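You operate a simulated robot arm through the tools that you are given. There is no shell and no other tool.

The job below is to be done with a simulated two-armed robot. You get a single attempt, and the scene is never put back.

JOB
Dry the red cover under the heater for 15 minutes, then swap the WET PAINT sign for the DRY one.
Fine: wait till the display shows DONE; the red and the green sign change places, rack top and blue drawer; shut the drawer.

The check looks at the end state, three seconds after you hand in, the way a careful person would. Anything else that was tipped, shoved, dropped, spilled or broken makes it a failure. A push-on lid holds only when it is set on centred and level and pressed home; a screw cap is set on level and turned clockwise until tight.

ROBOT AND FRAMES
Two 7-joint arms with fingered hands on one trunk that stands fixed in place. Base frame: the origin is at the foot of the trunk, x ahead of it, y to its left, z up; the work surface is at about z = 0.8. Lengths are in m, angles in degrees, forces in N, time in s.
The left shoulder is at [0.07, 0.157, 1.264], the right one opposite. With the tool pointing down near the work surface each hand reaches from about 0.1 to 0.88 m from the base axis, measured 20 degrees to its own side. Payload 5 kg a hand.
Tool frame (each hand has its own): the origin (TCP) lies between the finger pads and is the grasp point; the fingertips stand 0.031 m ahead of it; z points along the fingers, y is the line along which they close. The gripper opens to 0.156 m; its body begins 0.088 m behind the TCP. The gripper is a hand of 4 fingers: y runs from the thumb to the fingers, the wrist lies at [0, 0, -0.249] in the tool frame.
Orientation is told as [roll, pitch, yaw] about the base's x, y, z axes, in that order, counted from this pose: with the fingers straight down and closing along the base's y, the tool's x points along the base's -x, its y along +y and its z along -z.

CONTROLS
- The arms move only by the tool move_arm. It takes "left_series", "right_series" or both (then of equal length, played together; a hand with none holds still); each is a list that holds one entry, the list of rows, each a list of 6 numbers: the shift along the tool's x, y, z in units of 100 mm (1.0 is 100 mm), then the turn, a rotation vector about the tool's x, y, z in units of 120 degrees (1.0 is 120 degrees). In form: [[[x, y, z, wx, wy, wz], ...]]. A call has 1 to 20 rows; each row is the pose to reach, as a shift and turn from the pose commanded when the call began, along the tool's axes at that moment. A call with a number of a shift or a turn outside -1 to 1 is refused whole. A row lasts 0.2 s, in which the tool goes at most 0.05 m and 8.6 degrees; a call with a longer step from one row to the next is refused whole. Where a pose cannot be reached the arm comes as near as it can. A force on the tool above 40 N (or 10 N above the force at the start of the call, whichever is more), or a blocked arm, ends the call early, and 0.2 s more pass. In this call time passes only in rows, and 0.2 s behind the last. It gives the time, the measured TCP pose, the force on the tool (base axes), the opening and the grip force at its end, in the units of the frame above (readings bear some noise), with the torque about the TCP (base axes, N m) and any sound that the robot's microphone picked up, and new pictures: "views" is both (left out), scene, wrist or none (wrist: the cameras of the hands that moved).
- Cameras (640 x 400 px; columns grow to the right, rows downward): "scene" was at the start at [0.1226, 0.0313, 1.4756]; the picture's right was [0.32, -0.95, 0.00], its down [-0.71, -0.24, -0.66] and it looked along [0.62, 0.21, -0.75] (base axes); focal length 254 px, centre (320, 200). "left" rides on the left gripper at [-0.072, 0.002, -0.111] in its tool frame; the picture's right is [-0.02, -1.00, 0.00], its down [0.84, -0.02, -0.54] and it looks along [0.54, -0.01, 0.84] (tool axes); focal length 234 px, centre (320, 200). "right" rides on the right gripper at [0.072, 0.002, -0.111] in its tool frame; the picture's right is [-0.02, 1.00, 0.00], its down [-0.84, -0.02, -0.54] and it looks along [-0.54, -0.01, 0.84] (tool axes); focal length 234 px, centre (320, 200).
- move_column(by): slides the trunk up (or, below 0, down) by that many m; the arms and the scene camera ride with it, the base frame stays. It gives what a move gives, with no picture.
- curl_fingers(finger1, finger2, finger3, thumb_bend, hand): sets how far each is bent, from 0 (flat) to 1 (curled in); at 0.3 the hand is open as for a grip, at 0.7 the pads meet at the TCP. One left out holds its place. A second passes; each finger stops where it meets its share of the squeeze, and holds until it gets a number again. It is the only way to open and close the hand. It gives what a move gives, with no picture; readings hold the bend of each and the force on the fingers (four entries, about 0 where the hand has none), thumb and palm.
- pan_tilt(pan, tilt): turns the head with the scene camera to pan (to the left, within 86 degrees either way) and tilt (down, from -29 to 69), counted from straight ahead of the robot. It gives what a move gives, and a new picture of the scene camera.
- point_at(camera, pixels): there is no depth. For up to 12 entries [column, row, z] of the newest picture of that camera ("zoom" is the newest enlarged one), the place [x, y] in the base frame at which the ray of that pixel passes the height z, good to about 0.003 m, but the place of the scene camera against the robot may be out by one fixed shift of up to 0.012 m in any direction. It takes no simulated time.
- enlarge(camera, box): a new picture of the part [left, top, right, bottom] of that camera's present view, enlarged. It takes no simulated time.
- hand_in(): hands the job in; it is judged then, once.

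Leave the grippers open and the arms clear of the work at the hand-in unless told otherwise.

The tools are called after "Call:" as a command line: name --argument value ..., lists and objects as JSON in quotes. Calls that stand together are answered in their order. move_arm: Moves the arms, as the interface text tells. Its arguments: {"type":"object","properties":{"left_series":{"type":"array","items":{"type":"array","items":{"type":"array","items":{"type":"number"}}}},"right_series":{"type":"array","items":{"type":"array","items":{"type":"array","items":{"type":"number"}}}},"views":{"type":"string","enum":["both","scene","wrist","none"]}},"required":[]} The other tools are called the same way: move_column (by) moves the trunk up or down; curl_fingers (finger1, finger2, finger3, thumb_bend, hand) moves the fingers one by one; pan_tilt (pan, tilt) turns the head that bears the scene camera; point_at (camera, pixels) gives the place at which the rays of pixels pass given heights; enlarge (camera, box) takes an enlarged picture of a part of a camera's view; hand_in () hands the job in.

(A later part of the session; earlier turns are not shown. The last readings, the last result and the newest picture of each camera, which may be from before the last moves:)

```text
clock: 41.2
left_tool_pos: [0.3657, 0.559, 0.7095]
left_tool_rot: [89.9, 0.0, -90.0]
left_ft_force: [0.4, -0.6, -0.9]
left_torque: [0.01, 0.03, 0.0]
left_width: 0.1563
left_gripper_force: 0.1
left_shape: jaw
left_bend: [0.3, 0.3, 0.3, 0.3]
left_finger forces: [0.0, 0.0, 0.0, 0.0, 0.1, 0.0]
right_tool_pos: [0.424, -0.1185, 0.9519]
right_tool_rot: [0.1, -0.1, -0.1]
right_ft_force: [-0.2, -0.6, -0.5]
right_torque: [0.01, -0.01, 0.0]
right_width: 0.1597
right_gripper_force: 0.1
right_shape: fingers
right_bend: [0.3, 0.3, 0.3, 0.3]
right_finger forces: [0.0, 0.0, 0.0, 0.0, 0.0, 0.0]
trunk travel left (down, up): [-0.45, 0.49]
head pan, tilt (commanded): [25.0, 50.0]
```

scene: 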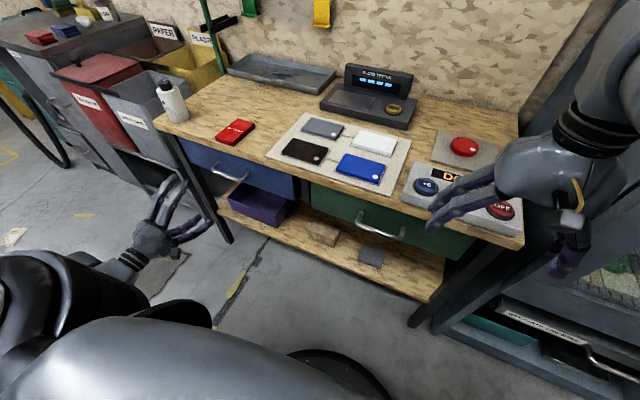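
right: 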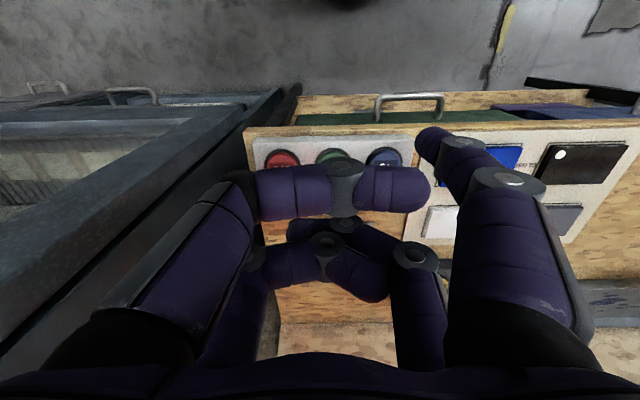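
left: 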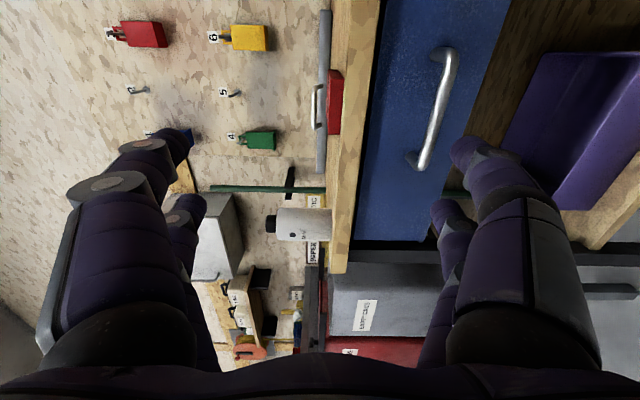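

The display seems to read "DO…". I draw the right hand back 0.08 m to read it fully.

Call:
move_arm --right_series '[[[0.3, 0, -0.2, 0, 0, 0], [0.6, 0, -0.4, 0, 0, 0], [0.9, 0, -0.6, 0, 0, 0]]]' --views "scene"

Call:
enlarge --camera "scene" --box '[380, 120, 560, 260]'

```text
clock: 42.0
left_tool_pos: [0.3653, 0.5589, 0.7095]
left_tool_rot: [89.9, -0.1, -89.9]
left_ft_force: [-0.2, -0.5, 0.2]
left_torque: [-0.02, 0.03, 0.01]
left_width: 0.1561
left_gripper_force: 0.1
left_shape: jaw
left_bend: [0.3, 0.3, 0.3, 0.3]
left_finger forces: [0.0, 0.1, 0.0, 0.0, 0.0, 0.1]
right_tool_pos: [0.3664, -0.1155, 0.9877]
right_tool_rot: [-1.3, -0.1, 1.4]
right_ft_force: [-0.5, 0.3, -0.4]
right_torque: [-0.01, 0.02, 0.03]
right_width: 0.1598
right_gripper_force: 0.0
right_shape: fingers
right_bend: [0.3, 0.3, 0.3, 0.3]
right_finger forces: [0.1, 0.0, 0.0, 0.0, 0.0, 0.1]
right hand out of reach, approached as far as the arm can: row 2, 3
trunk travel left (down, up): [-0.45, 0.49]
head pan, tilt (commanded): [25.0, 50.0]
```

scene: 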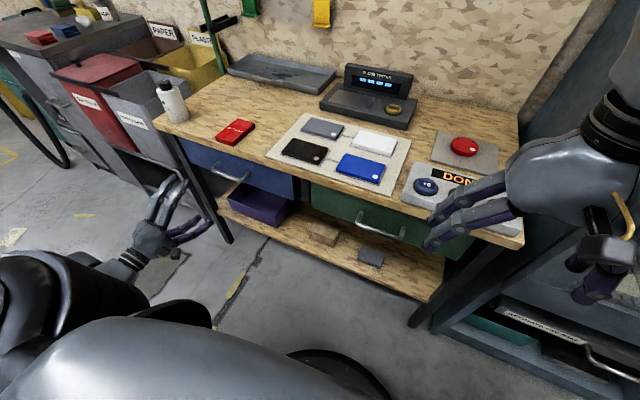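

```text
2.86 times, centred on (470, 190) of scene
```

zoom: 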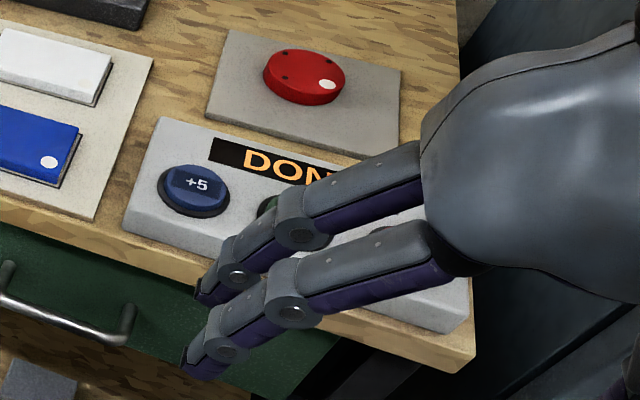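

The display reads "DONE": drying complete. Now the drawer: I move the left hand forward 0.05 m and slightly right/down toward the handle and look through its camera.

Call:
move_arm --left_series '[[[-0.05, -0.05, 0.25, 0, 0, 0], [-0.1, -0.1, 0.5, 0, 0, 0]]]' --views "both"

Call:
enlarge --camera "scene" --box '[120, 100, 340, 280]'

```text
clock: 42.6
left_tool_pos: [0.4154, 0.5492, 0.6981]
left_tool_rot: [89.9, -0.2, -89.9]
left_ft_force: [1.4, 0.0, -0.9]
left_torque: [0.02, -0.02, -0.01]
left_width: 0.1559
left_gripper_force: 0.1
left_shape: jaw
left_bend: [0.3, 0.3, 0.3, 0.3]
left_finger forces: [0.0, 0.0, 0.0, 0.0, 0.0, 0.0]
right_tool_pos: [0.3673, -0.1149, 0.9878]
right_tool_rot: [-1.2, -0.1, 1.4]
right_ft_force: [0.3, 1.1, -0.2]
right_torque: [0.0, 0.02, 0.01]
right_width: 0.1599
right_gripper_force: 0.0
right_shape: fingers
right_bend: [0.3, 0.3, 0.3, 0.3]
right_finger forces: [0.1, 0.1, 0.0, 0.0, 0.1, 0.0]
trunk travel left (down, up): [-0.45, 0.49]
head pan, tilt (commanded): [25.0, 50.0]
```

scene: 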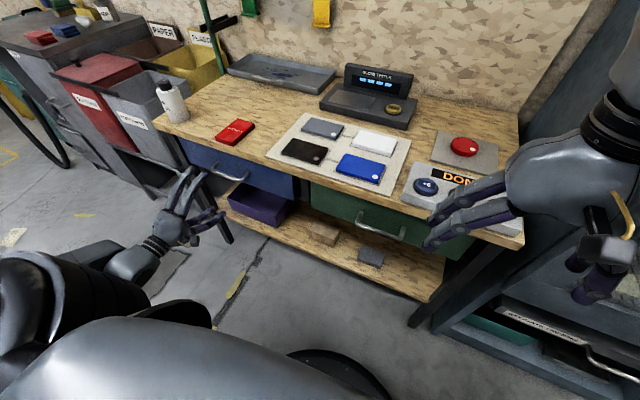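
left: 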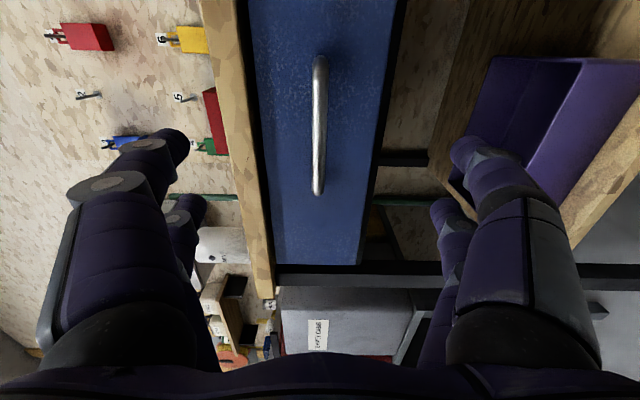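

```text
2.22 times, centred on (230, 190) of scene
```

zoom: 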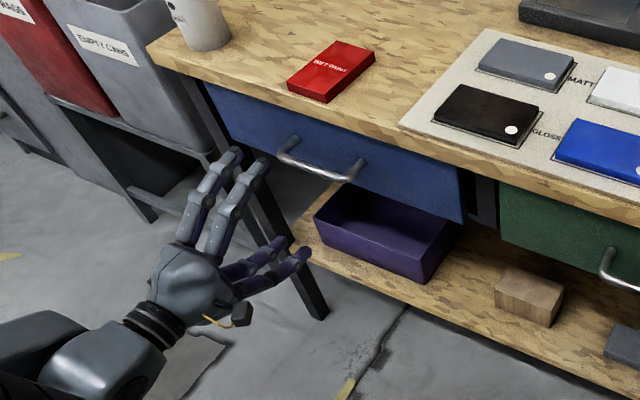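

The handle bar appears upright at column 319 in the wrist view, i.e. at z≈0.70, straight ahead; x≈0.516. I pre-close the fingers to 0.5 so they clear the bench edge, then go forward.

Call:
curl_fingers --hand "left" --finger1 0.5 --finger2 0.5 --finger3 0.5 --thumb_bend 0.5

Call:
move_arm --left_series '[[[-0.01, 0.01, 0.2, 0, 0, 0], [-0.02, 0.02, 0.4, 0, 0, 0], [-0.03, 0.02, 0.6, 0, 0, 0]]]' --views "both"

Call:
enlarge --camera "scene" --box '[120, 100, 340, 280]'

```text
clock: 43.6
left_tool_pos: [0.417, 0.5481, 0.6996]
left_tool_rot: [90.0, 0.0, -90.0]
left_ft_force: [-0.5, -0.2, -0.8]
left_torque: [0.01, 0.0, 0.03]
left_width: 0.0815
left_gripper_force: 0.0
left_shape: fingers
left_bend: [0.5, 0.5, 0.5, 0.5]
left_finger forces: [0.1, 0.0, 0.0, 0.0, 0.0, 0.1]
right_tool_pos: [0.3673, -0.1159, 0.9876]
right_tool_rot: [-1.2, -0.2, 1.5]
right_ft_force: [0.0, 0.6, 0.7]
right_torque: [-0.01, 0.0, -0.03]
right_width: 0.1602
right_gripper_force: 0.0
right_shape: fingers
right_bend: [0.3, 0.3, 0.3, 0.3]
right_finger forces: [0.0, 0.0, 0.1, 0.2, 0.0, 0.0]
trunk travel left (down, up): [-0.45, 0.49]
head pan, tilt (commanded): [25.0, 50.0]
```

```text
clock: 44.4
left_tool_pos: [0.4767, 0.5456, 0.7019]
left_tool_rot: [89.8, 0.0, -90.1]
left_ft_force: [-0.2, 1.0, -0.8]
left_torque: [-0.01, -0.01, 0.05]
left_width: 0.0814
left_gripper_force: 0.1
left_shape: fingers
left_bend: [0.5, 0.5, 0.5, 0.5]
left_finger forces: [0.0, 0.1, 0.0, 0.0, 0.0, 0.0]
right_tool_pos: [0.3678, -0.1152, 0.9879]
right_tool_rot: [-1.2, -0.1, 1.4]
right_ft_force: [-0.2, -0.7, -0.9]
right_torque: [-0.02, 0.01, -0.01]
right_width: 0.1599
right_gripper_force: 0.1
right_shape: fingers
right_bend: [0.3, 0.3, 0.3, 0.3]
right_finger forces: [0.0, 0.1, 0.0, 0.0, 0.0, 0.1]
trunk travel left (down, up): [-0.45, 0.49]
head pan, tilt (commanded): [25.0, 50.0]
```

scene: 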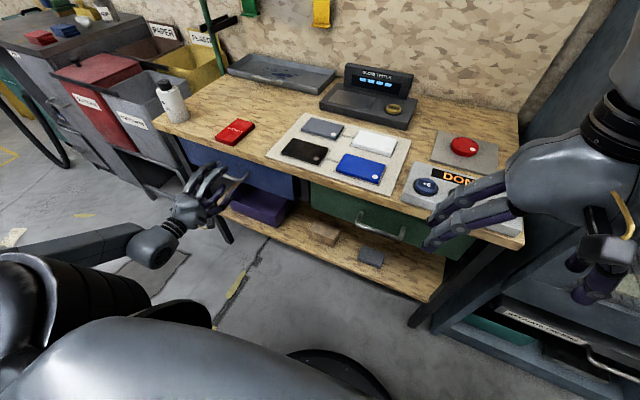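
left: 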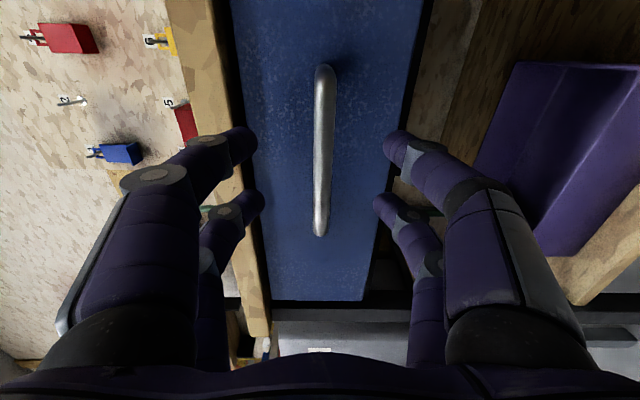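

```text
2.22 times, centred on (230, 190) of scene
```

zoom: 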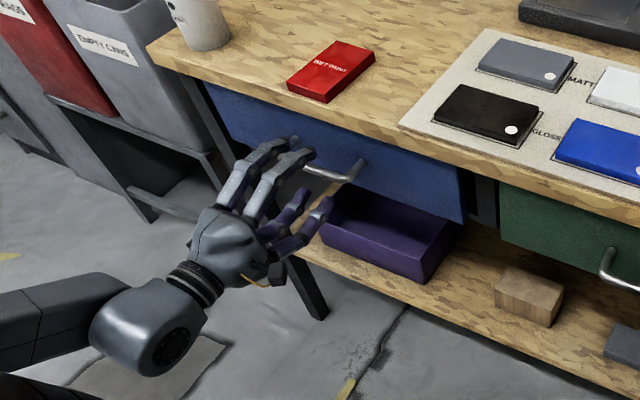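

The bar is centred between the fingers (column 321). I go 0.032 m further and close on it gently.

Call:
move_arm --left_series '[[[0, 0, 0.15, 0, 0, 0], [0, 0, 0.25, 0, 0, 0], [0, 0, 0.33, 0, 0, 0]]]' --views "wrist"

Call:
curl_fingers --hand "left" --finger1 0.7 --finger2 0.7 --finger3 0.7 --thumb_bend 0.7

Call:
enlarge --camera "left" --box '[160, 0, 480, 400]'

```text
clock: 45.2
left_tool_pos: [0.5043, 0.5515, 0.713]
left_tool_rot: [89.8, -0.2, -90.1]
left_ft_force: [-0.3, -0.1, -0.7]
left_torque: [0.01, 0.01, -0.05]
left_width: 0.0815
left_gripper_force: 0.0
left_shape: fingers
left_bend: [0.5, 0.5, 0.5, 0.5]
left_finger forces: [0.1, 0.0, 0.1, 0.0, 0.0, 0.0]
left hand out of reach, approached as far as the arm can: row 1, 2, 3
right_tool_pos: [0.3663, -0.115, 0.9875]
right_tool_rot: [-1.2, -0.1, 1.3]
right_ft_force: [0.5, 0.3, -0.5]
right_torque: [0.03, 0.02, 0.01]
right_width: 0.1599
right_gripper_force: 0.1
right_shape: fingers
right_bend: [0.3, 0.3, 0.3, 0.3]
right_finger forces: [0.0, 0.0, 0.0, 0.0, 0.1, 0.1]
trunk travel left (down, up): [-0.45, 0.49]
head pan, tilt (commanded): [25.0, 50.0]
```

left: 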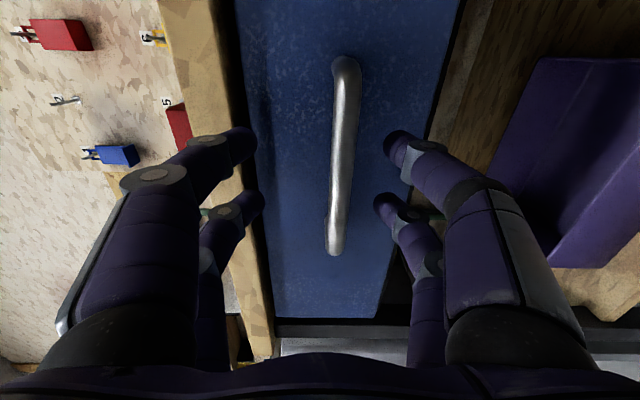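

```text
clock: 46.2
left_tool_pos: [0.504, 0.5529, 0.7109]
left_tool_rot: [89.7, -0.2, -90.1]
left_ft_force: [2.1, -2.2, -18.3]
left_torque: [0.05, 0.26, -0.08]
left_width: 0.0157
left_gripper_force: 8.0
left_shape: fingers
left_bend: [0.7, 0.7, 0.65, 0.67]
left_finger forces: [0.1, 0.0, 5.7, 0.0, 10.6, 0.0]
right_tool_pos: [0.3684, -0.1139, 0.9877]
right_tool_rot: [-1.3, -0.1, 1.4]
right_ft_force: [0.1, 0.6, 0.3]
right_torque: [0.03, 0.0, -0.02]
right_width: 0.1598
right_gripper_force: 0.1
right_shape: fingers
right_bend: [0.3, 0.3, 0.3, 0.3]
right_finger forces: [0.0, 0.1, 0.1, 0.0, 0.0, 0.1]
trunk travel left (down, up): [-0.45, 0.49]
head pan, tilt (commanded): [25.0, 50.0]
```

```text
1.00 times, centred on (320, 200) of left (not enlarged: the box is as wide or as high as the picture)
```

zoom: 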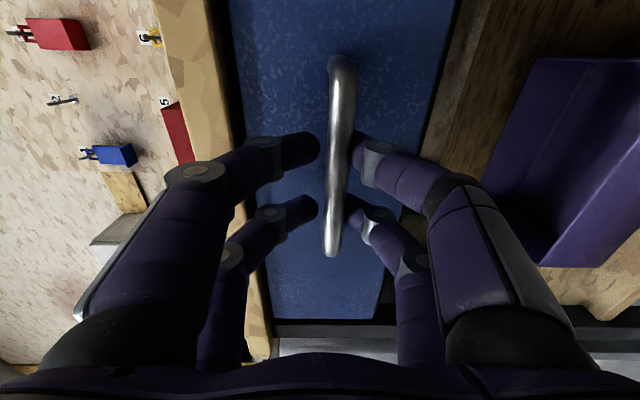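

The arm came up short: it sits 0.012 m too high, so only the lower fingers touch the bar (force -18 N). I reopen to 0.5 and drop the trunk by 0.012 m so the hand sits level with the bar.

Call:
curl_fingers --hand "left" --finger1 0.5 --finger2 0.5 --finger3 0.5 --thumb_bend 0.5

Call:
move_column --by -0.012

Call:
enlarge --camera "left" --box '[0, 0, 640, 400]'

```text
clock: 47.2
left_tool_pos: [0.5046, 0.5533, 0.714]
left_tool_rot: [89.8, -0.2, -90.1]
left_ft_force: [-0.7, 0.2, 0.1]
left_torque: [-0.03, -0.02, -0.02]
left_width: 0.0806
left_gripper_force: 0.1
left_shape: fingers
left_bend: [0.5, 0.5, 0.5, 0.5]
left_finger forces: [0.0, 0.0, 0.1, 0.0, 0.1, 0.1]
right_tool_pos: [0.3674, -0.1163, 0.987]
right_tool_rot: [-1.2, -0.2, 1.4]
right_ft_force: [-0.1, 0.8, 0.2]
right_torque: [0.03, -0.04, -0.02]
right_width: 0.16
right_gripper_force: 0.0
right_shape: fingers
right_bend: [0.3, 0.3, 0.3, 0.3]
right_finger forces: [0.1, 0.0, 0.0, 0.1, 0.1, 0.1]
trunk travel left (down, up): [-0.45, 0.49]
head pan, tilt (commanded): [25.0, 50.0]
```

```text
clock: 47.8
left_tool_pos: [0.5031, 0.5502, 0.7011]
left_tool_rot: [89.8, -0.1, -90.1]
left_ft_force: [-0.2, 1.1, -0.3]
left_torque: [0.0, 0.0, 0.0]
left_width: 0.0803
left_gripper_force: 0.2
left_shape: fingers
left_bend: [0.5, 0.5, 0.5, 0.5]
left_finger forces: [0.0, 0.1, 0.1, 0.0, 0.0, 0.0]
right_tool_pos: [0.3673, -0.1156, 0.9747]
right_tool_rot: [-1.1, -0.3, 1.4]
right_ft_force: [0.4, -0.6, 0.4]
right_torque: [-0.02, -0.01, 0.02]
right_width: 0.1598
right_gripper_force: 0.0
right_shape: fingers
right_bend: [0.3, 0.3, 0.3, 0.3]
right_finger forces: [0.0, 0.0, 0.0, 0.0, 0.0, 0.1]
trunk travel left (down, up): [-0.438, 0.502]
head pan, tilt (commanded): [25.0, 50.0]
```

```text
1.00 times, centred on (320, 200) of left (not enlarged: the box is as wide or as high as the picture)
```

zoom: 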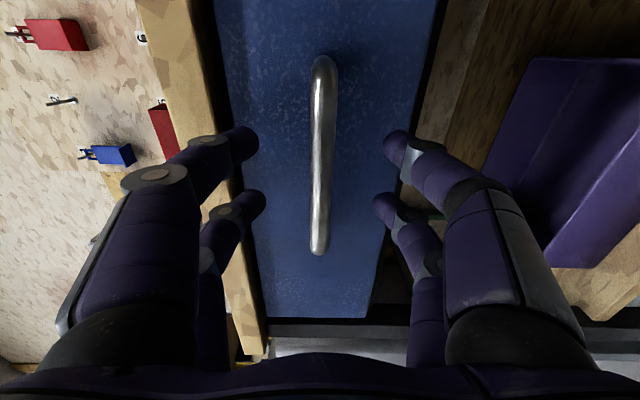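

Now the bar is centred again (column 322). I close the fingers on it.

Call:
curl_fingers --hand "left" --finger1 0.72 --finger2 0.72 --finger3 0.72 --thumb_bend 0.72

Call:
enlarge --camera "left" --box '[0, 0, 640, 400]'

```text
clock: 48.8
left_tool_pos: [0.5047, 0.5524, 0.7004]
left_tool_rot: [89.9, -0.1, -90.2]
left_ft_force: [1.4, -0.1, -1.4]
left_torque: [0.04, 0.04, -0.03]
left_width: 0.0094
left_gripper_force: 9.3
left_shape: fingers
left_bend: [0.68, 0.68, 0.68, 0.69]
left_finger forces: [4.2, 4.0, 4.6, 0.0, 5.8, 0.0]
right_tool_pos: [0.3673, -0.1155, 0.9749]
right_tool_rot: [-1.1, -0.1, 1.5]
right_ft_force: [-0.1, 0.2, -0.9]
right_torque: [-0.01, 0.01, 0.01]
right_width: 0.16
right_gripper_force: 0.0
right_shape: fingers
right_bend: [0.3, 0.3, 0.3, 0.3]
right_finger forces: [0.1, 0.0, 0.1, 0.0, 0.0, 0.0]
trunk travel left (down, up): [-0.438, 0.502]
head pan, tilt (commanded): [25.0, 50.0]
```

```text
1.00 times, centred on (320, 200) of left (not enlarged: the box is as wide or as high as the picture)
```

zoom: 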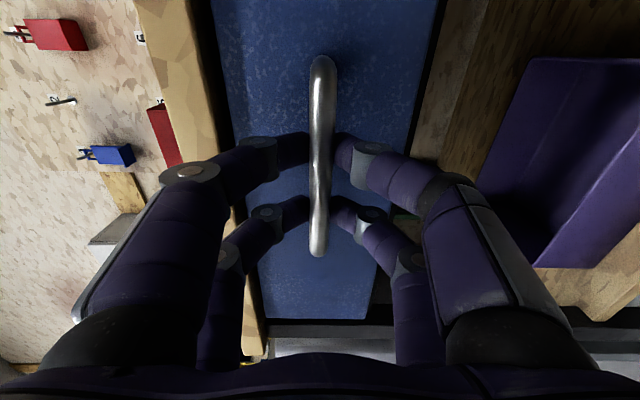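

All fingers hold the bar (4–6 N each). I pull back 0.04 m and check that the drawer moves.

Call:
move_arm --left_series '[[[0, 0, -0.1, 0, 0, 0], [0, 0, -0.2, 0, 0, 0], [0, 0, -0.35, 0, 0, 0], [0, 0, -0.5, 0, 0, 0]]]' --views "both"

```text
clock: 49.8
left_tool_pos: [0.4542, 0.5515, 0.7015]
left_tool_rot: [89.8, 0.0, -90.1]
left_ft_force: [-1.4, -1.7, -2.0]
left_torque: [0.05, 0.02, -0.07]
left_width: 0.0088
left_gripper_force: 7.9
left_shape: fingers
left_bend: [0.71, 0.71, 0.71, 0.69]
left_finger forces: [3.7, 3.6, 3.9, 0.0, 5.4, 0.0]
right_tool_pos: [0.367, -0.1154, 0.9749]
right_tool_rot: [-1.1, -0.2, 1.4]
right_ft_force: [-0.3, -0.4, -0.1]
right_torque: [0.02, 0.0, -0.01]
right_width: 0.1601
right_gripper_force: 0.1
right_shape: fingers
right_bend: [0.3, 0.3, 0.3, 0.3]
right_finger forces: [0.0, 0.1, 0.1, 0.0, 0.0, 0.0]
trunk travel left (down, up): [-0.438, 0.502]
head pan, tilt (commanded): [25.0, 50.0]
```

scene: 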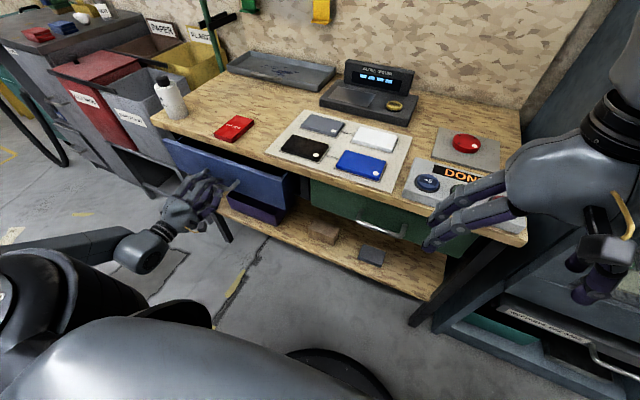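
left: 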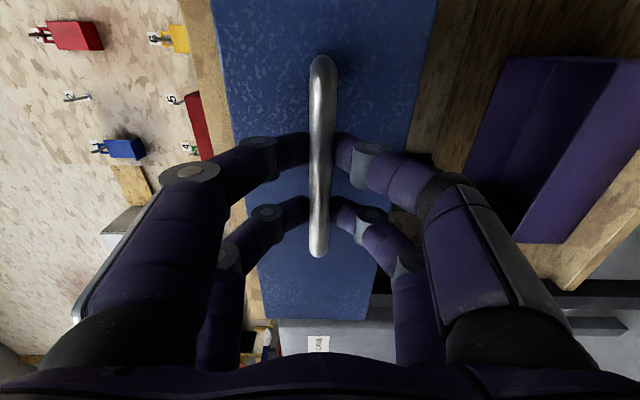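

The drawer slides out with light force. I pull a further 0.1 m.

Call:
move_arm --left_series '[[[0, 0, -0.2, 0, 0, 0], [0, 0, -0.4, 0, 0, 0], [0, 0, -0.6, 0, 0, 0], [0, 0, -0.8, 0, 0, 0], [0, 0, -1.0, 0, 0, 0]]]' --views "both"

Call:
enlarge --camera "scene" --box '[120, 90, 340, 270]'

```text
clock: 51.0
left_tool_pos: [0.3546, 0.5527, 0.7015]
left_tool_rot: [89.8, 0.0, -90.0]
left_ft_force: [-0.1, -1.4, -4.7]
left_torque: [0.04, 0.07, -0.06]
left_width: 0.0086
left_gripper_force: 7.7
left_shape: fingers
left_bend: [0.71, 0.71, 0.71, 0.69]
left_finger forces: [3.1, 3.2, 4.0, 0.0, 5.5, 0.0]
right_tool_pos: [0.3668, -0.1147, 0.9748]
right_tool_rot: [-1.2, -0.3, 1.3]
right_ft_force: [-0.4, -0.3, 0.5]
right_torque: [0.0, 0.01, 0.02]
right_width: 0.1597
right_gripper_force: 0.1
right_shape: fingers
right_bend: [0.3, 0.3, 0.3, 0.3]
right_finger forces: [0.0, 0.0, 0.0, 0.1, 0.1, 0.0]
trunk travel left (down, up): [-0.438, 0.502]
head pan, tilt (commanded): [25.0, 50.0]
```

scene: 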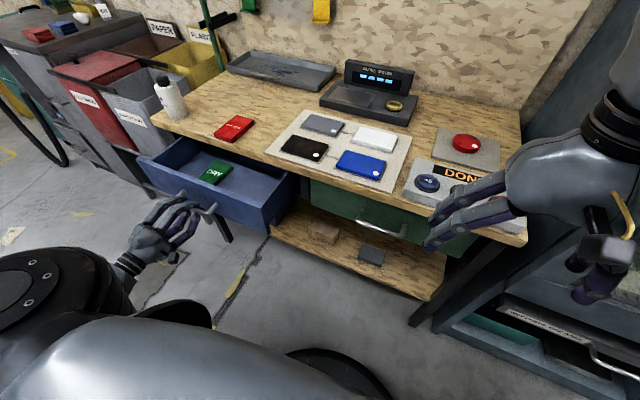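
left: 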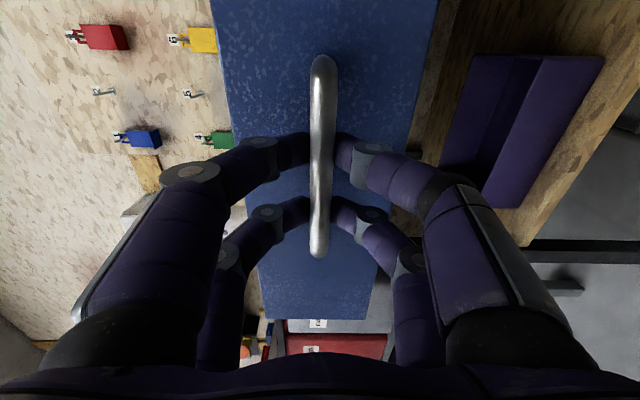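

```text
2.22 times, centred on (230, 180) of scene
```

zoom: 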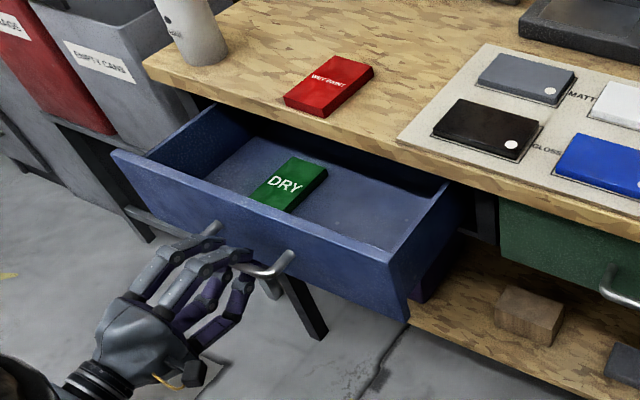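

I see the green DRY sign in the drawer at zoom (290,185). I pull another 0.06 m for room.

Call:
move_arm --left_series '[[[0, 0, -0.15, 0, 0, 0], [0, 0, -0.3, 0, 0, 0], [0, 0, -0.45, 0, 0, 0], [0, 0, -0.6, 0, 0, 0]]]' --views "both"

Call:
enlarge --camera "scene" --box '[120, 90, 340, 270]'

```text
clock: 52.0
left_tool_pos: [0.2947, 0.5523, 0.6997]
left_tool_rot: [89.8, -0.1, -90.1]
left_ft_force: [-0.3, -2.0, -4.1]
left_torque: [0.04, 0.04, -0.07]
left_width: 0.0083
left_gripper_force: 7.5
left_shape: fingers
left_bend: [0.71, 0.71, 0.71, 0.69]
left_finger forces: [2.9, 2.9, 4.0, 0.0, 5.8, 0.1]
right_tool_pos: [0.3662, -0.1162, 0.9762]
right_tool_rot: [-1.2, -0.2, 1.4]
right_ft_force: [0.2, 0.1, -0.3]
right_torque: [0.02, 0.03, 0.02]
right_width: 0.1601
right_gripper_force: 0.0
right_shape: fingers
right_bend: [0.3, 0.3, 0.3, 0.3]
right_finger forces: [0.1, 0.0, 0.1, 0.0, 0.1, 0.0]
trunk travel left (down, up): [-0.438, 0.502]
head pan, tilt (commanded): [25.0, 50.0]
```

scene: 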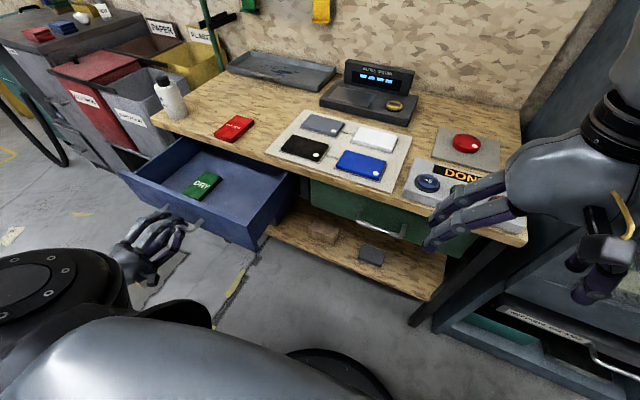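
left: 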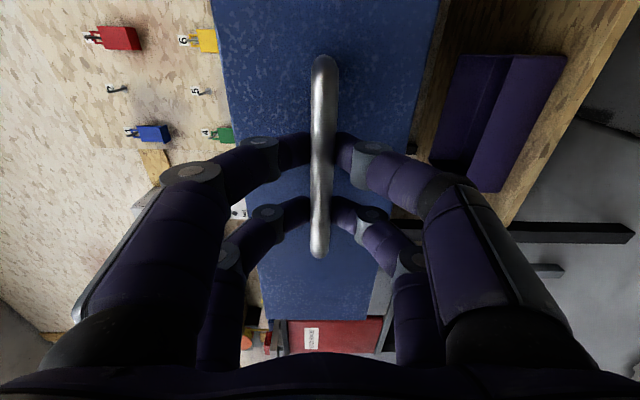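

```text
2.22 times, centred on (230, 180) of scene
```

zoom: 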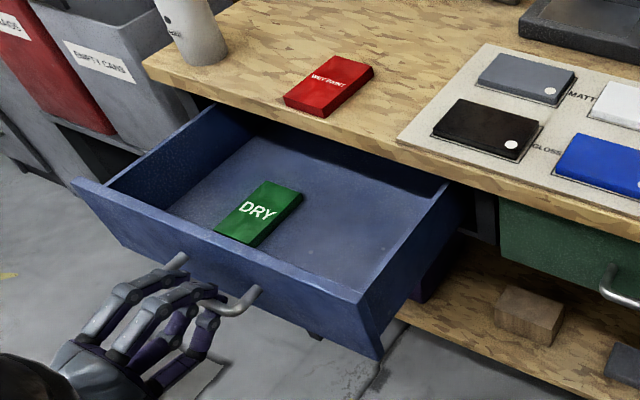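

The drawer is open by 0.21 m with the DRY sign in the front half. I let go of the handle and back off.

Call:
curl_fingers --hand "left" --finger1 0.45 --finger2 0.45 --finger3 0.45 --thumb_bend 0.45

Call:
move_arm --left_series '[[[0, 0, -0.2, 0, 0, 0], [0, 0, -0.4, 0, 0, 0], [0, 0, -0.6, 0, 0, 0], [0, 0, -0.75, 0, 0, 0]]]' --views "both"

```text
clock: 53.0
left_tool_pos: [0.2941, 0.5514, 0.702]
left_tool_rot: [89.9, -0.1, -90.1]
left_ft_force: [-0.7, 0.2, -0.3]
left_torque: [0.0, -0.03, 0.0]
left_width: 0.1002
left_gripper_force: 0.0
left_shape: fingers
left_bend: [0.45, 0.45, 0.45, 0.45]
left_finger forces: [0.1, 0.0, 0.0, 0.0, 0.1, 0.0]
right_tool_pos: [0.3664, -0.1153, 0.9757]
right_tool_rot: [-1.3, -0.2, 1.4]
right_ft_force: [-0.6, 0.9, -0.2]
right_torque: [0.0, -0.02, -0.02]
right_width: 0.1601
right_gripper_force: 0.0
right_shape: fingers
right_bend: [0.3, 0.3, 0.3, 0.3]
right_finger forces: [0.0, 0.1, 0.0, 0.1, 0.0, 0.1]
trunk travel left (down, up): [-0.438, 0.502]
head pan, tilt (commanded): [25.0, 50.0]
```

```text
clock: 54.0
left_tool_pos: [0.22, 0.5523, 0.7022]
left_tool_rot: [89.8, -0.1, -90.1]
left_ft_force: [0.1, 0.4, -0.3]
left_torque: [0.0, 0.04, 0.01]
left_width: 0.1004
left_gripper_force: 0.0
left_shape: fingers
left_bend: [0.45, 0.45, 0.45, 0.45]
left_finger forces: [0.0, 0.1, 0.1, 0.0, 0.0, 0.0]
right_tool_pos: [0.3668, -0.116, 0.976]
right_tool_rot: [-1.2, -0.2, 1.4]
right_ft_force: [-0.2, -0.1, -0.1]
right_torque: [0.0, -0.02, 0.0]
right_width: 0.1603
right_gripper_force: 0.0
right_shape: fingers
right_bend: [0.3, 0.3, 0.3, 0.3]
right_finger forces: [0.0, 0.0, 0.1, 0.0, 0.0, 0.0]
trunk travel left (down, up): [-0.438, 0.502]
head pan, tilt (commanded): [25.0, 50.0]
```

scene: 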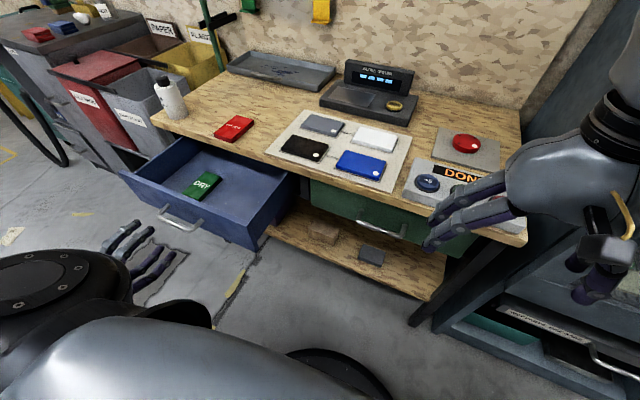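
left: 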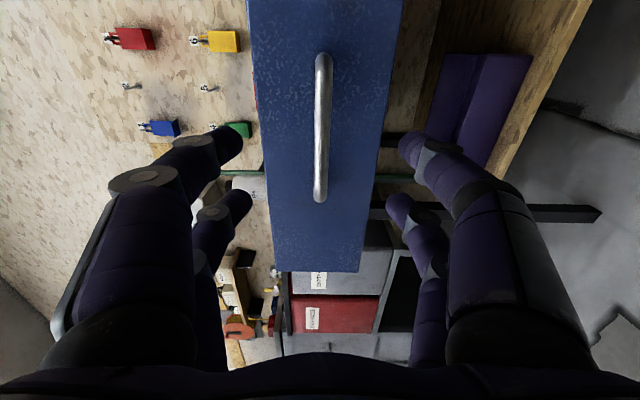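

The hand is clear of the handle. I raise the trunk back by 0.212 m, then turn the left hand back to pointing down.

Call:
move_column --by 0.212

Call:
move_arm --left_series '[[[0, 0.1, 0, 0.04, 0.04, -0.04], [0, 0.2, 0, 0.08, 0.08, -0.08], [0, 0.3, 0, 0.12, 0.12, -0.12], [0, 0.4, 0, 0.16, 0.16, -0.16], [0, 0.5, 0, 0.2, 0.2, -0.2], [0, 0.6, 0, 0.24, 0.24, -0.24], [0, 0.7, 0, 0.28, 0.28, -0.28], [0, 0.8, 0, 0.32, 0.32, -0.32], [0, 0.9, 0, 0.36, 0.36, -0.36], [0, 1.0, 0, 0.4, 0.4, -0.4], [0, 1.0, 0, 0.44, 0.44, -0.44], [0, 1.0, 0, 0.48, 0.48, -0.48], [0, 1.0, 0, 0.52, 0.52, -0.52], [0, 1.0, 0, 0.56, 0.56, -0.56], [0, 1.0, 0, 0.5773, 0.5773, -0.5773]]]' --views "both"

```text
clock: 56.3
left_tool_pos: [0.2199, 0.5525, 0.9126]
left_tool_rot: [89.7, -0.1, -90.1]
left_ft_force: [-0.1, 0.5, 0.2]
left_torque: [0.02, 0.02, 0.01]
left_width: 0.1001
left_gripper_force: 0.0
left_shape: fingers
left_bend: [0.45, 0.45, 0.45, 0.45]
left_finger forces: [0.1, 0.1, 0.1, 0.0, 0.0, 0.0]
right_tool_pos: [0.3673, -0.1162, 1.1875]
right_tool_rot: [-1.2, -0.2, 1.3]
right_ft_force: [-0.3, 0.4, 0.5]
right_torque: [0.01, 0.03, 0.03]
right_width: 0.1601
right_gripper_force: 0.0
right_shape: fingers
right_bend: [0.3, 0.3, 0.3, 0.3]
right_finger forces: [0.1, 0.0, 0.0, 0.0, 0.0, 0.0]
trunk travel left (down, up): [-0.65, 0.29]
head pan, tilt (commanded): [25.0, 50.0]
```

```text
clock: 59.7
left_tool_pos: [0.1638, 0.5703, 0.9525]
left_tool_rot: [3.6, 9.6, 0.1]
left_ft_force: [-0.3, 0.0, -0.3]
left_torque: [0.01, -0.02, -0.01]
left_width: 0.101
left_gripper_force: 0.0
left_shape: fingers
left_bend: [0.45, 0.45, 0.45, 0.45]
left_finger forces: [0.0, 0.0, 0.1, 0.0, 0.0, 0.0]
left hand out of reach, approached as far as the arm can: row 7, 8, 9, 10, 11, 12, 13, 14
right_tool_pos: [0.3645, -0.1136, 1.187]
right_tool_rot: [-1.2, -0.3, 1.4]
right_ft_force: [-0.7, 0.1, -0.2]
right_torque: [-0.01, -0.02, -0.01]
right_width: 0.1602
right_gripper_force: 0.0
right_shape: fingers
right_bend: [0.3, 0.3, 0.3, 0.3]
right_finger forces: [0.1, 0.0, 0.0, 0.0, 0.0, 0.0]
trunk travel left (down, up): [-0.65, 0.29]
head pan, tilt (commanded): [25.0, 50.0]
stopped in row 15 (left hand): the arm was blocked; the commanded pose is now the measured one
```

scene: 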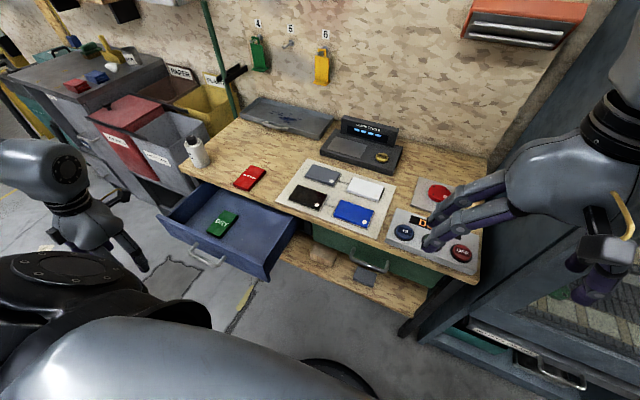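
left: 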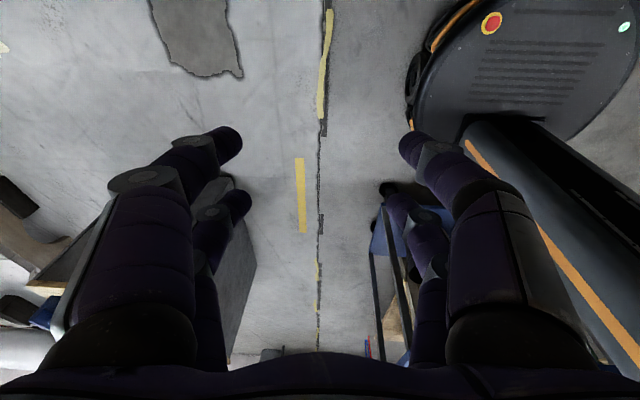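

The arm folded near its limit and stopped at (0.164, 0.570, 0.953), slightly tilted, touching nothing I can see. I move forward and up, straightening the tilt.

Call:
move_arm --left_series '[[[-0.2, 0, -0.15, 0, -0.02, 0], [-0.4, 0, -0.3, 0.015, -0.05, 0], [-0.65, 0, -0.45, 0.03, -0.08, 0], [-1.0, 0, -0.6, 0.03, -0.08, 0]]]' --views "none"

```text
clock: 60.7
left_tool_pos: [0.2754, 0.5657, 0.9927]
left_tool_rot: [-0.2, 0.1, -0.2]
left_ft_force: [0.8, 0.8, -0.3]
left_torque: [-0.01, 0.03, 0.01]
left_width: 0.1012
left_gripper_force: 0.1
left_shape: fingers
left_bend: [0.45, 0.45, 0.45, 0.45]
left_finger forces: [0.1, 0.1, 0.0, 0.1, 0.1, 0.0]
right_tool_pos: [0.369, -0.1146, 1.1878]
right_tool_rot: [-1.2, -0.1, 1.4]
right_ft_force: [-0.2, 1.0, 0.0]
right_torque: [-0.01, 0.02, -0.01]
right_width: 0.1599
right_gripper_force: 0.0
right_shape: fingers
right_bend: [0.3, 0.3, 0.3, 0.3]
right_finger forces: [0.0, 0.0, 0.0, 0.1, 0.0, 0.0]
trunk travel left (down, up): [-0.65, 0.29]
head pan, tilt (commanded): [25.0, 50.0]
```

Straight again at (0.275, 0.566, 0.993). I go on to above the drawer and look down at the DRY sign.

Call:
move_arm --left_series '[[[-0.35, 0, -0.05, 0, 0, 0], [-0.7, 0, -0.05, 0, 0, 0], [-1.0, 0, -0.05, 0, 0, 0]]]' --views "none"

Call:
move_arm --left_series '[[[-0.3, 0, 0, 0, 0, 0], [-0.6, 0, 0, 0, 0, 0]]]' --views "both"

Call:
enlarge --camera "scene" --box '[130, 120, 350, 300]'

```text
clock: 61.5
left_tool_pos: [0.373, 0.5648, 0.9989]
left_tool_rot: [-0.1, 0.1, -0.1]
left_ft_force: [0.2, -0.5, -0.2]
left_torque: [-0.02, 0.01, -0.03]
left_width: 0.1008
left_gripper_force: 0.0
left_shape: fingers
left_bend: [0.45, 0.45, 0.45, 0.45]
left_finger forces: [0.0, 0.1, 0.0, 0.0, 0.0, 0.1]
right_tool_pos: [0.3678, -0.116, 1.1883]
right_tool_rot: [-1.2, -0.1, 1.4]
right_ft_force: [-0.1, 0.4, -1.1]
right_torque: [0.0, 0.02, 0.02]
right_width: 0.1599
right_gripper_force: 0.1
right_shape: fingers
right_bend: [0.3, 0.3, 0.3, 0.3]
right_finger forces: [0.1, 0.0, 0.0, 0.1, 0.1, 0.0]
trunk travel left (down, up): [-0.65, 0.29]
head pan, tilt (commanded): [25.0, 50.0]
```

```text
clock: 62.1
left_tool_pos: [0.4352, 0.5656, 0.9994]
left_tool_rot: [-0.1, 0.1, -0.1]
left_ft_force: [0.3, -0.5, 0.4]
left_torque: [-0.02, 0.02, -0.01]
left_width: 0.101
left_gripper_force: 0.0
left_shape: fingers
left_bend: [0.45, 0.45, 0.45, 0.45]
left_finger forces: [0.0, 0.0, 0.0, 0.0, 0.0, 0.1]
right_tool_pos: [0.3686, -0.1149, 1.1876]
right_tool_rot: [-1.2, -0.2, 1.5]
right_ft_force: [0.8, -0.1, 0.5]
right_torque: [-0.01, 0.02, -0.01]
right_width: 0.16
right_gripper_force: 0.2
right_shape: fingers
right_bend: [0.3, 0.3, 0.3, 0.3]
right_finger forces: [0.0, 0.0, 0.1, 0.0, 0.1, 0.0]
trunk travel left (down, up): [-0.65, 0.29]
head pan, tilt (commanded): [25.0, 50.0]
```

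scene: 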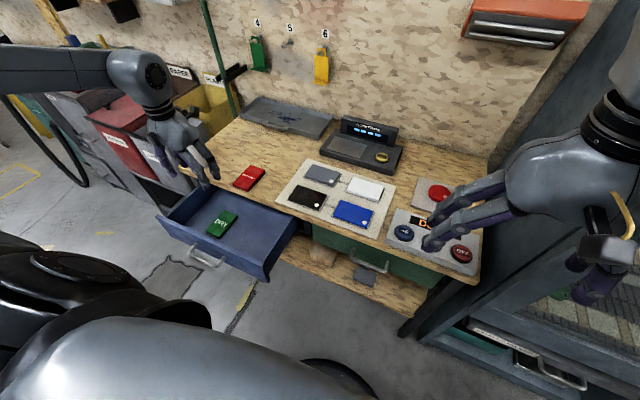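
left: 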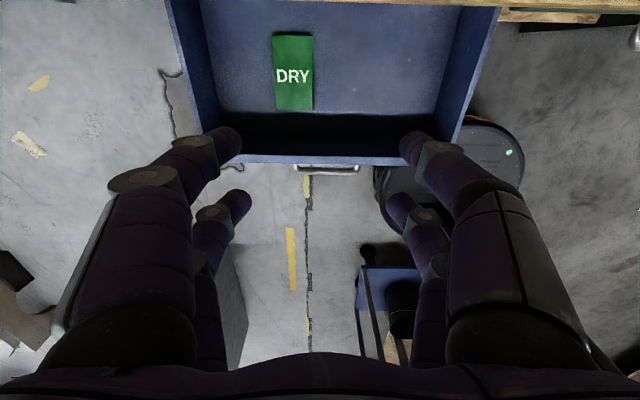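

```text
2.22 times, centred on (240, 210) of scene
```

zoom: 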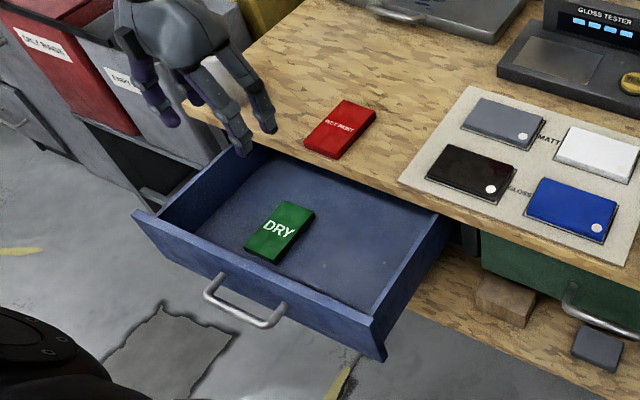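

DRY sign in the wrist view: corners about (273,34), (312,35), (276,109), (313,110). In the scene zoom its top corners are near (283,202), (314,213), (273,257), (246,247). I cross both to find its height.

Call:
point_at --camera "left" --pixels '[[273, 35, 0.66], [312, 35, 0.66], [276, 109, 0.66], [313, 110, 0.66], [294, 72, 0.68], [294, 72, 0.66], [294, 72, 0.64], [222, 155, 0.78], [420, 158, 0.78], [215, 110, 0.65]]'

Call:
point_at --camera "zoom" --pixels '[[280, 229, 0.68], [280, 229, 0.66], [280, 229, 0.64], [283, 202, 0.66], [314, 213, 0.66], [273, 257, 0.66], [246, 247, 0.66]]'

Call:
enlarge --camera "left" --box '[180, 0, 500, 180]'

```text
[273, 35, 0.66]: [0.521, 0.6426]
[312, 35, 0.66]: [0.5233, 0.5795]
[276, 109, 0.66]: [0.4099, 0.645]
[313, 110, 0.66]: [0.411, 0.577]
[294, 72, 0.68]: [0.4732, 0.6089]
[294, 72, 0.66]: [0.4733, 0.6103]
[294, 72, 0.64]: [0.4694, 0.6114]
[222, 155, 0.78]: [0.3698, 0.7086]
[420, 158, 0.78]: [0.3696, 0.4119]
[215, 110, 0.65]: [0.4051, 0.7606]
```

```text
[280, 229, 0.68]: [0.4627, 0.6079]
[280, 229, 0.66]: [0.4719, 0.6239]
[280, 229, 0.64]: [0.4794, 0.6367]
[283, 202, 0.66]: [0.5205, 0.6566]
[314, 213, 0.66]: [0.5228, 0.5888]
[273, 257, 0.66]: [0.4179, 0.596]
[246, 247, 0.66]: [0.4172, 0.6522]
```

```text
2.00 times, centred on (340, 90) of left
```

zoom: 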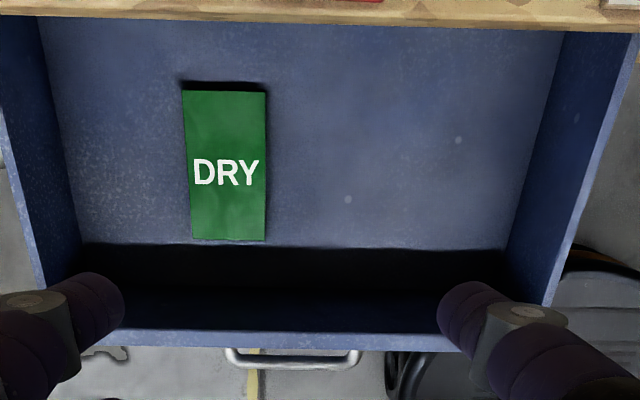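

The DRY sign's top is at z≈0.665, centre (0.47, 0.61), 0.11 long in x, 0.064 wide in y. A hand pointing down there would bring its camera near the bench edge (x=0.556), so I first draw the drawer out a bit more, with closed fingers against the inside of its front wall. I close the fingers and move to (0.42, 0.50).

Call:
curl_fingers --hand "left" --finger1 0.65 --finger2 0.65 --finger3 0.65 --thumb_bend 0.65

Call:
move_arm --left_series '[[[0, -0.3, 0.2, 0, 0, 0], [0, -0.65, 0.4, 0, 0, 0], [0, -0.65, 0.7, 0, 0, 0], [0, -0.65, 1.0, 0, 0, 0]]]' --views "none"

Call:
move_arm --left_series '[[[0.03, 0, 0.3, 0, 0, 0], [0.06, 0, 0.6, 0, 0, 0]]]' --views "both"

Call:
enlarge --camera "scene" --box '[130, 120, 350, 300]'

```text
clock: 63.1
left_tool_pos: [0.435, 0.5643, 0.9988]
left_tool_rot: [0.0, 0.1, -0.2]
left_ft_force: [0.5, 0.0, 0.6]
left_torque: [-0.01, 0.02, 0.02]
left_width: 0.0234
left_gripper_force: 0.0
left_shape: fingers
left_bend: [0.65, 0.65, 0.65, 0.65]
left_finger forces: [0.0, 0.0, 0.1, 0.0, 0.0, 0.0]
right_tool_pos: [0.3681, -0.1158, 1.1873]
right_tool_rot: [-1.2, -0.1, 1.4]
right_ft_force: [-0.4, 0.1, 0.4]
right_torque: [0.0, 0.03, 0.0]
right_width: 0.1601
right_gripper_force: 0.0
right_shape: fingers
right_bend: [0.3, 0.3, 0.3, 0.3]
right_finger forces: [0.0, 0.1, 0.0, 0.1, 0.0, 0.0]
trunk travel left (down, up): [-0.65, 0.29]
head pan, tilt (commanded): [25.0, 50.0]
```

```text
clock: 64.1
left_tool_pos: [0.4335, 0.5003, 0.8974]
left_tool_rot: [-0.1, 0.1, -0.2]
left_ft_force: [-0.7, 0.7, -0.3]
left_torque: [-0.01, 0.0, -0.01]
left_width: 0.023
left_gripper_force: 0.2
left_shape: fingers
left_bend: [0.65, 0.65, 0.65, 0.65]
left_finger forces: [0.2, 0.0, 0.1, 0.0, 0.0, 0.0]
right_tool_pos: [0.3679, -0.1145, 1.1877]
right_tool_rot: [-1.4, 0.0, 1.4]
right_ft_force: [0.7, -0.6, 0.5]
right_torque: [-0.02, 0.03, 0.01]
right_width: 0.1601
right_gripper_force: 0.1
right_shape: fingers
right_bend: [0.3, 0.3, 0.3, 0.3]
right_finger forces: [0.0, 0.0, 0.0, 0.1, 0.0, 0.0]
trunk travel left (down, up): [-0.65, 0.29]
head pan, tilt (commanded): [25.0, 50.0]
```

```text
clock: 64.7
left_tool_pos: [0.4277, 0.5011, 0.839]
left_tool_rot: [0.0, 0.0, -0.1]
left_ft_force: [0.4, 0.7, -0.1]
left_torque: [0.02, -0.02, -0.03]
left_width: 0.0227
left_gripper_force: 0.0
left_shape: fingers
left_bend: [0.65, 0.65, 0.65, 0.65]
left_finger forces: [0.0, 0.0, 0.0, 0.1, 0.1, 0.0]
right_tool_pos: [0.3675, -0.1153, 1.1876]
right_tool_rot: [-1.1, 0.0, 1.5]
right_ft_force: [-0.2, 0.2, 0.9]
right_torque: [0.0, 0.03, -0.02]
right_width: 0.1599
right_gripper_force: 0.0
right_shape: fingers
right_bend: [0.3, 0.3, 0.3, 0.3]
right_finger forces: [0.0, 0.0, 0.0, 0.0, 0.0, 0.0]
trunk travel left (down, up): [-0.65, 0.29]
head pan, tilt (commanded): [25.0, 50.0]
```

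scene: 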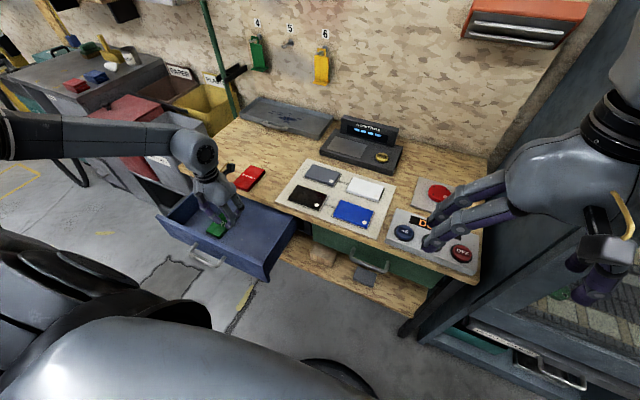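
left: 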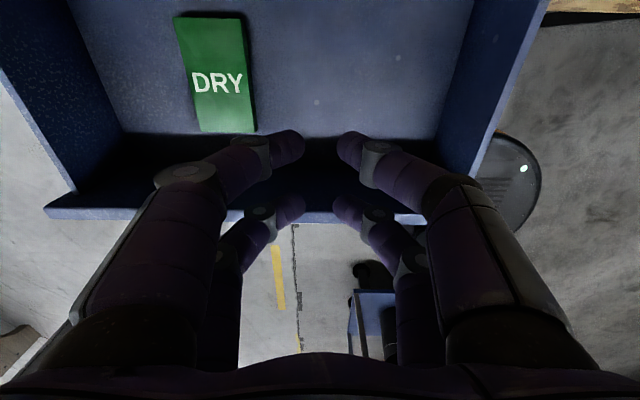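

```text
2.22 times, centred on (240, 210) of scene
```

zoom: 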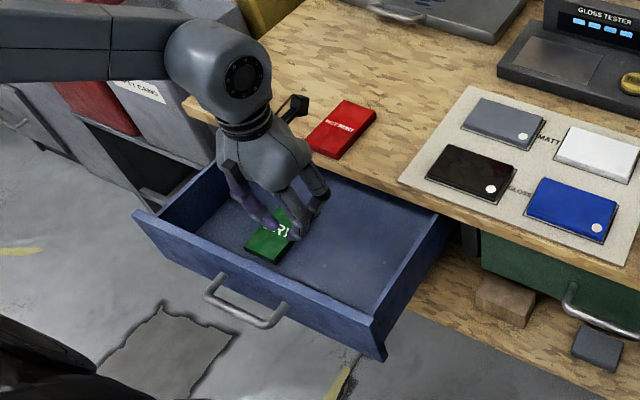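

The fingers hang over the drawer between sign and the front wall. I lower straight down 0.1 m (tips to z≈0.71, above the drawer floor).

Call:
move_arm --left_series '[[[0, 0, 0.25, 0, 0, 0], [0, 0, 0.5, 0, 0, 0], [0, 0, 0.75, 0, 0, 0], [0, 0, 1.0, 0, 0, 0]]]' --views "both"

Call:
enlarge --camera "scene" --box '[130, 120, 350, 300]'

```text
clock: 65.7
left_tool_pos: [0.4266, 0.4995, 0.7399]
left_tool_rot: [-0.2, 0.1, -0.2]
left_ft_force: [0.0, 0.7, 0.0]
left_torque: [0.0, 0.01, 0.01]
left_width: 0.0229
left_gripper_force: 0.0
left_shape: fingers
left_bend: [0.65, 0.65, 0.65, 0.65]
left_finger forces: [0.1, 0.0, 0.0, 0.0, 0.0, 0.0]
right_tool_pos: [0.3683, -0.1152, 1.1869]
right_tool_rot: [-1.4, -0.2, 1.4]
right_ft_force: [0.5, 0.4, 0.2]
right_torque: [-0.02, 0.0, 0.04]
right_width: 0.1596
right_gripper_force: 0.0
right_shape: fingers
right_bend: [0.3, 0.3, 0.3, 0.3]
right_finger forces: [0.0, 0.0, 0.0, 0.0, 0.0, 0.1]
trunk travel left (down, up): [-0.65, 0.29]
head pan, tilt (commanded): [25.0, 50.0]
```

scene: 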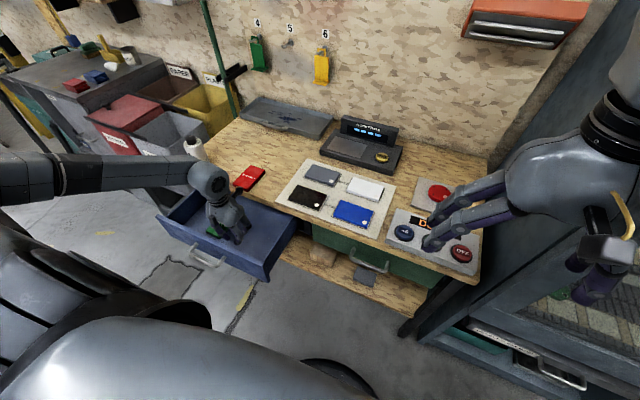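
left: 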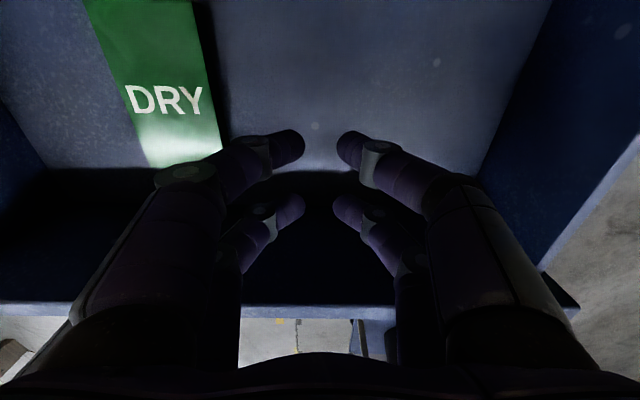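

```text
2.22 times, centred on (240, 210) of scene
```

zoom: 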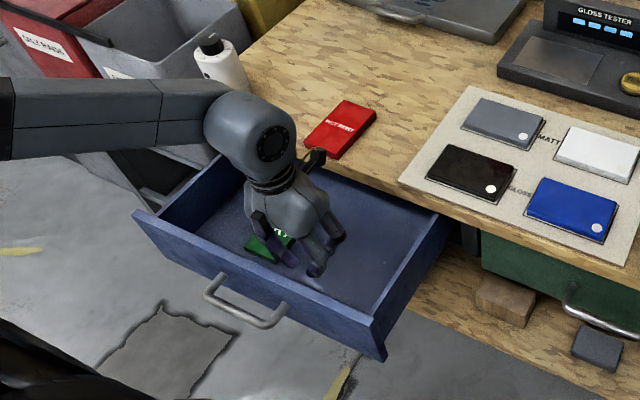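

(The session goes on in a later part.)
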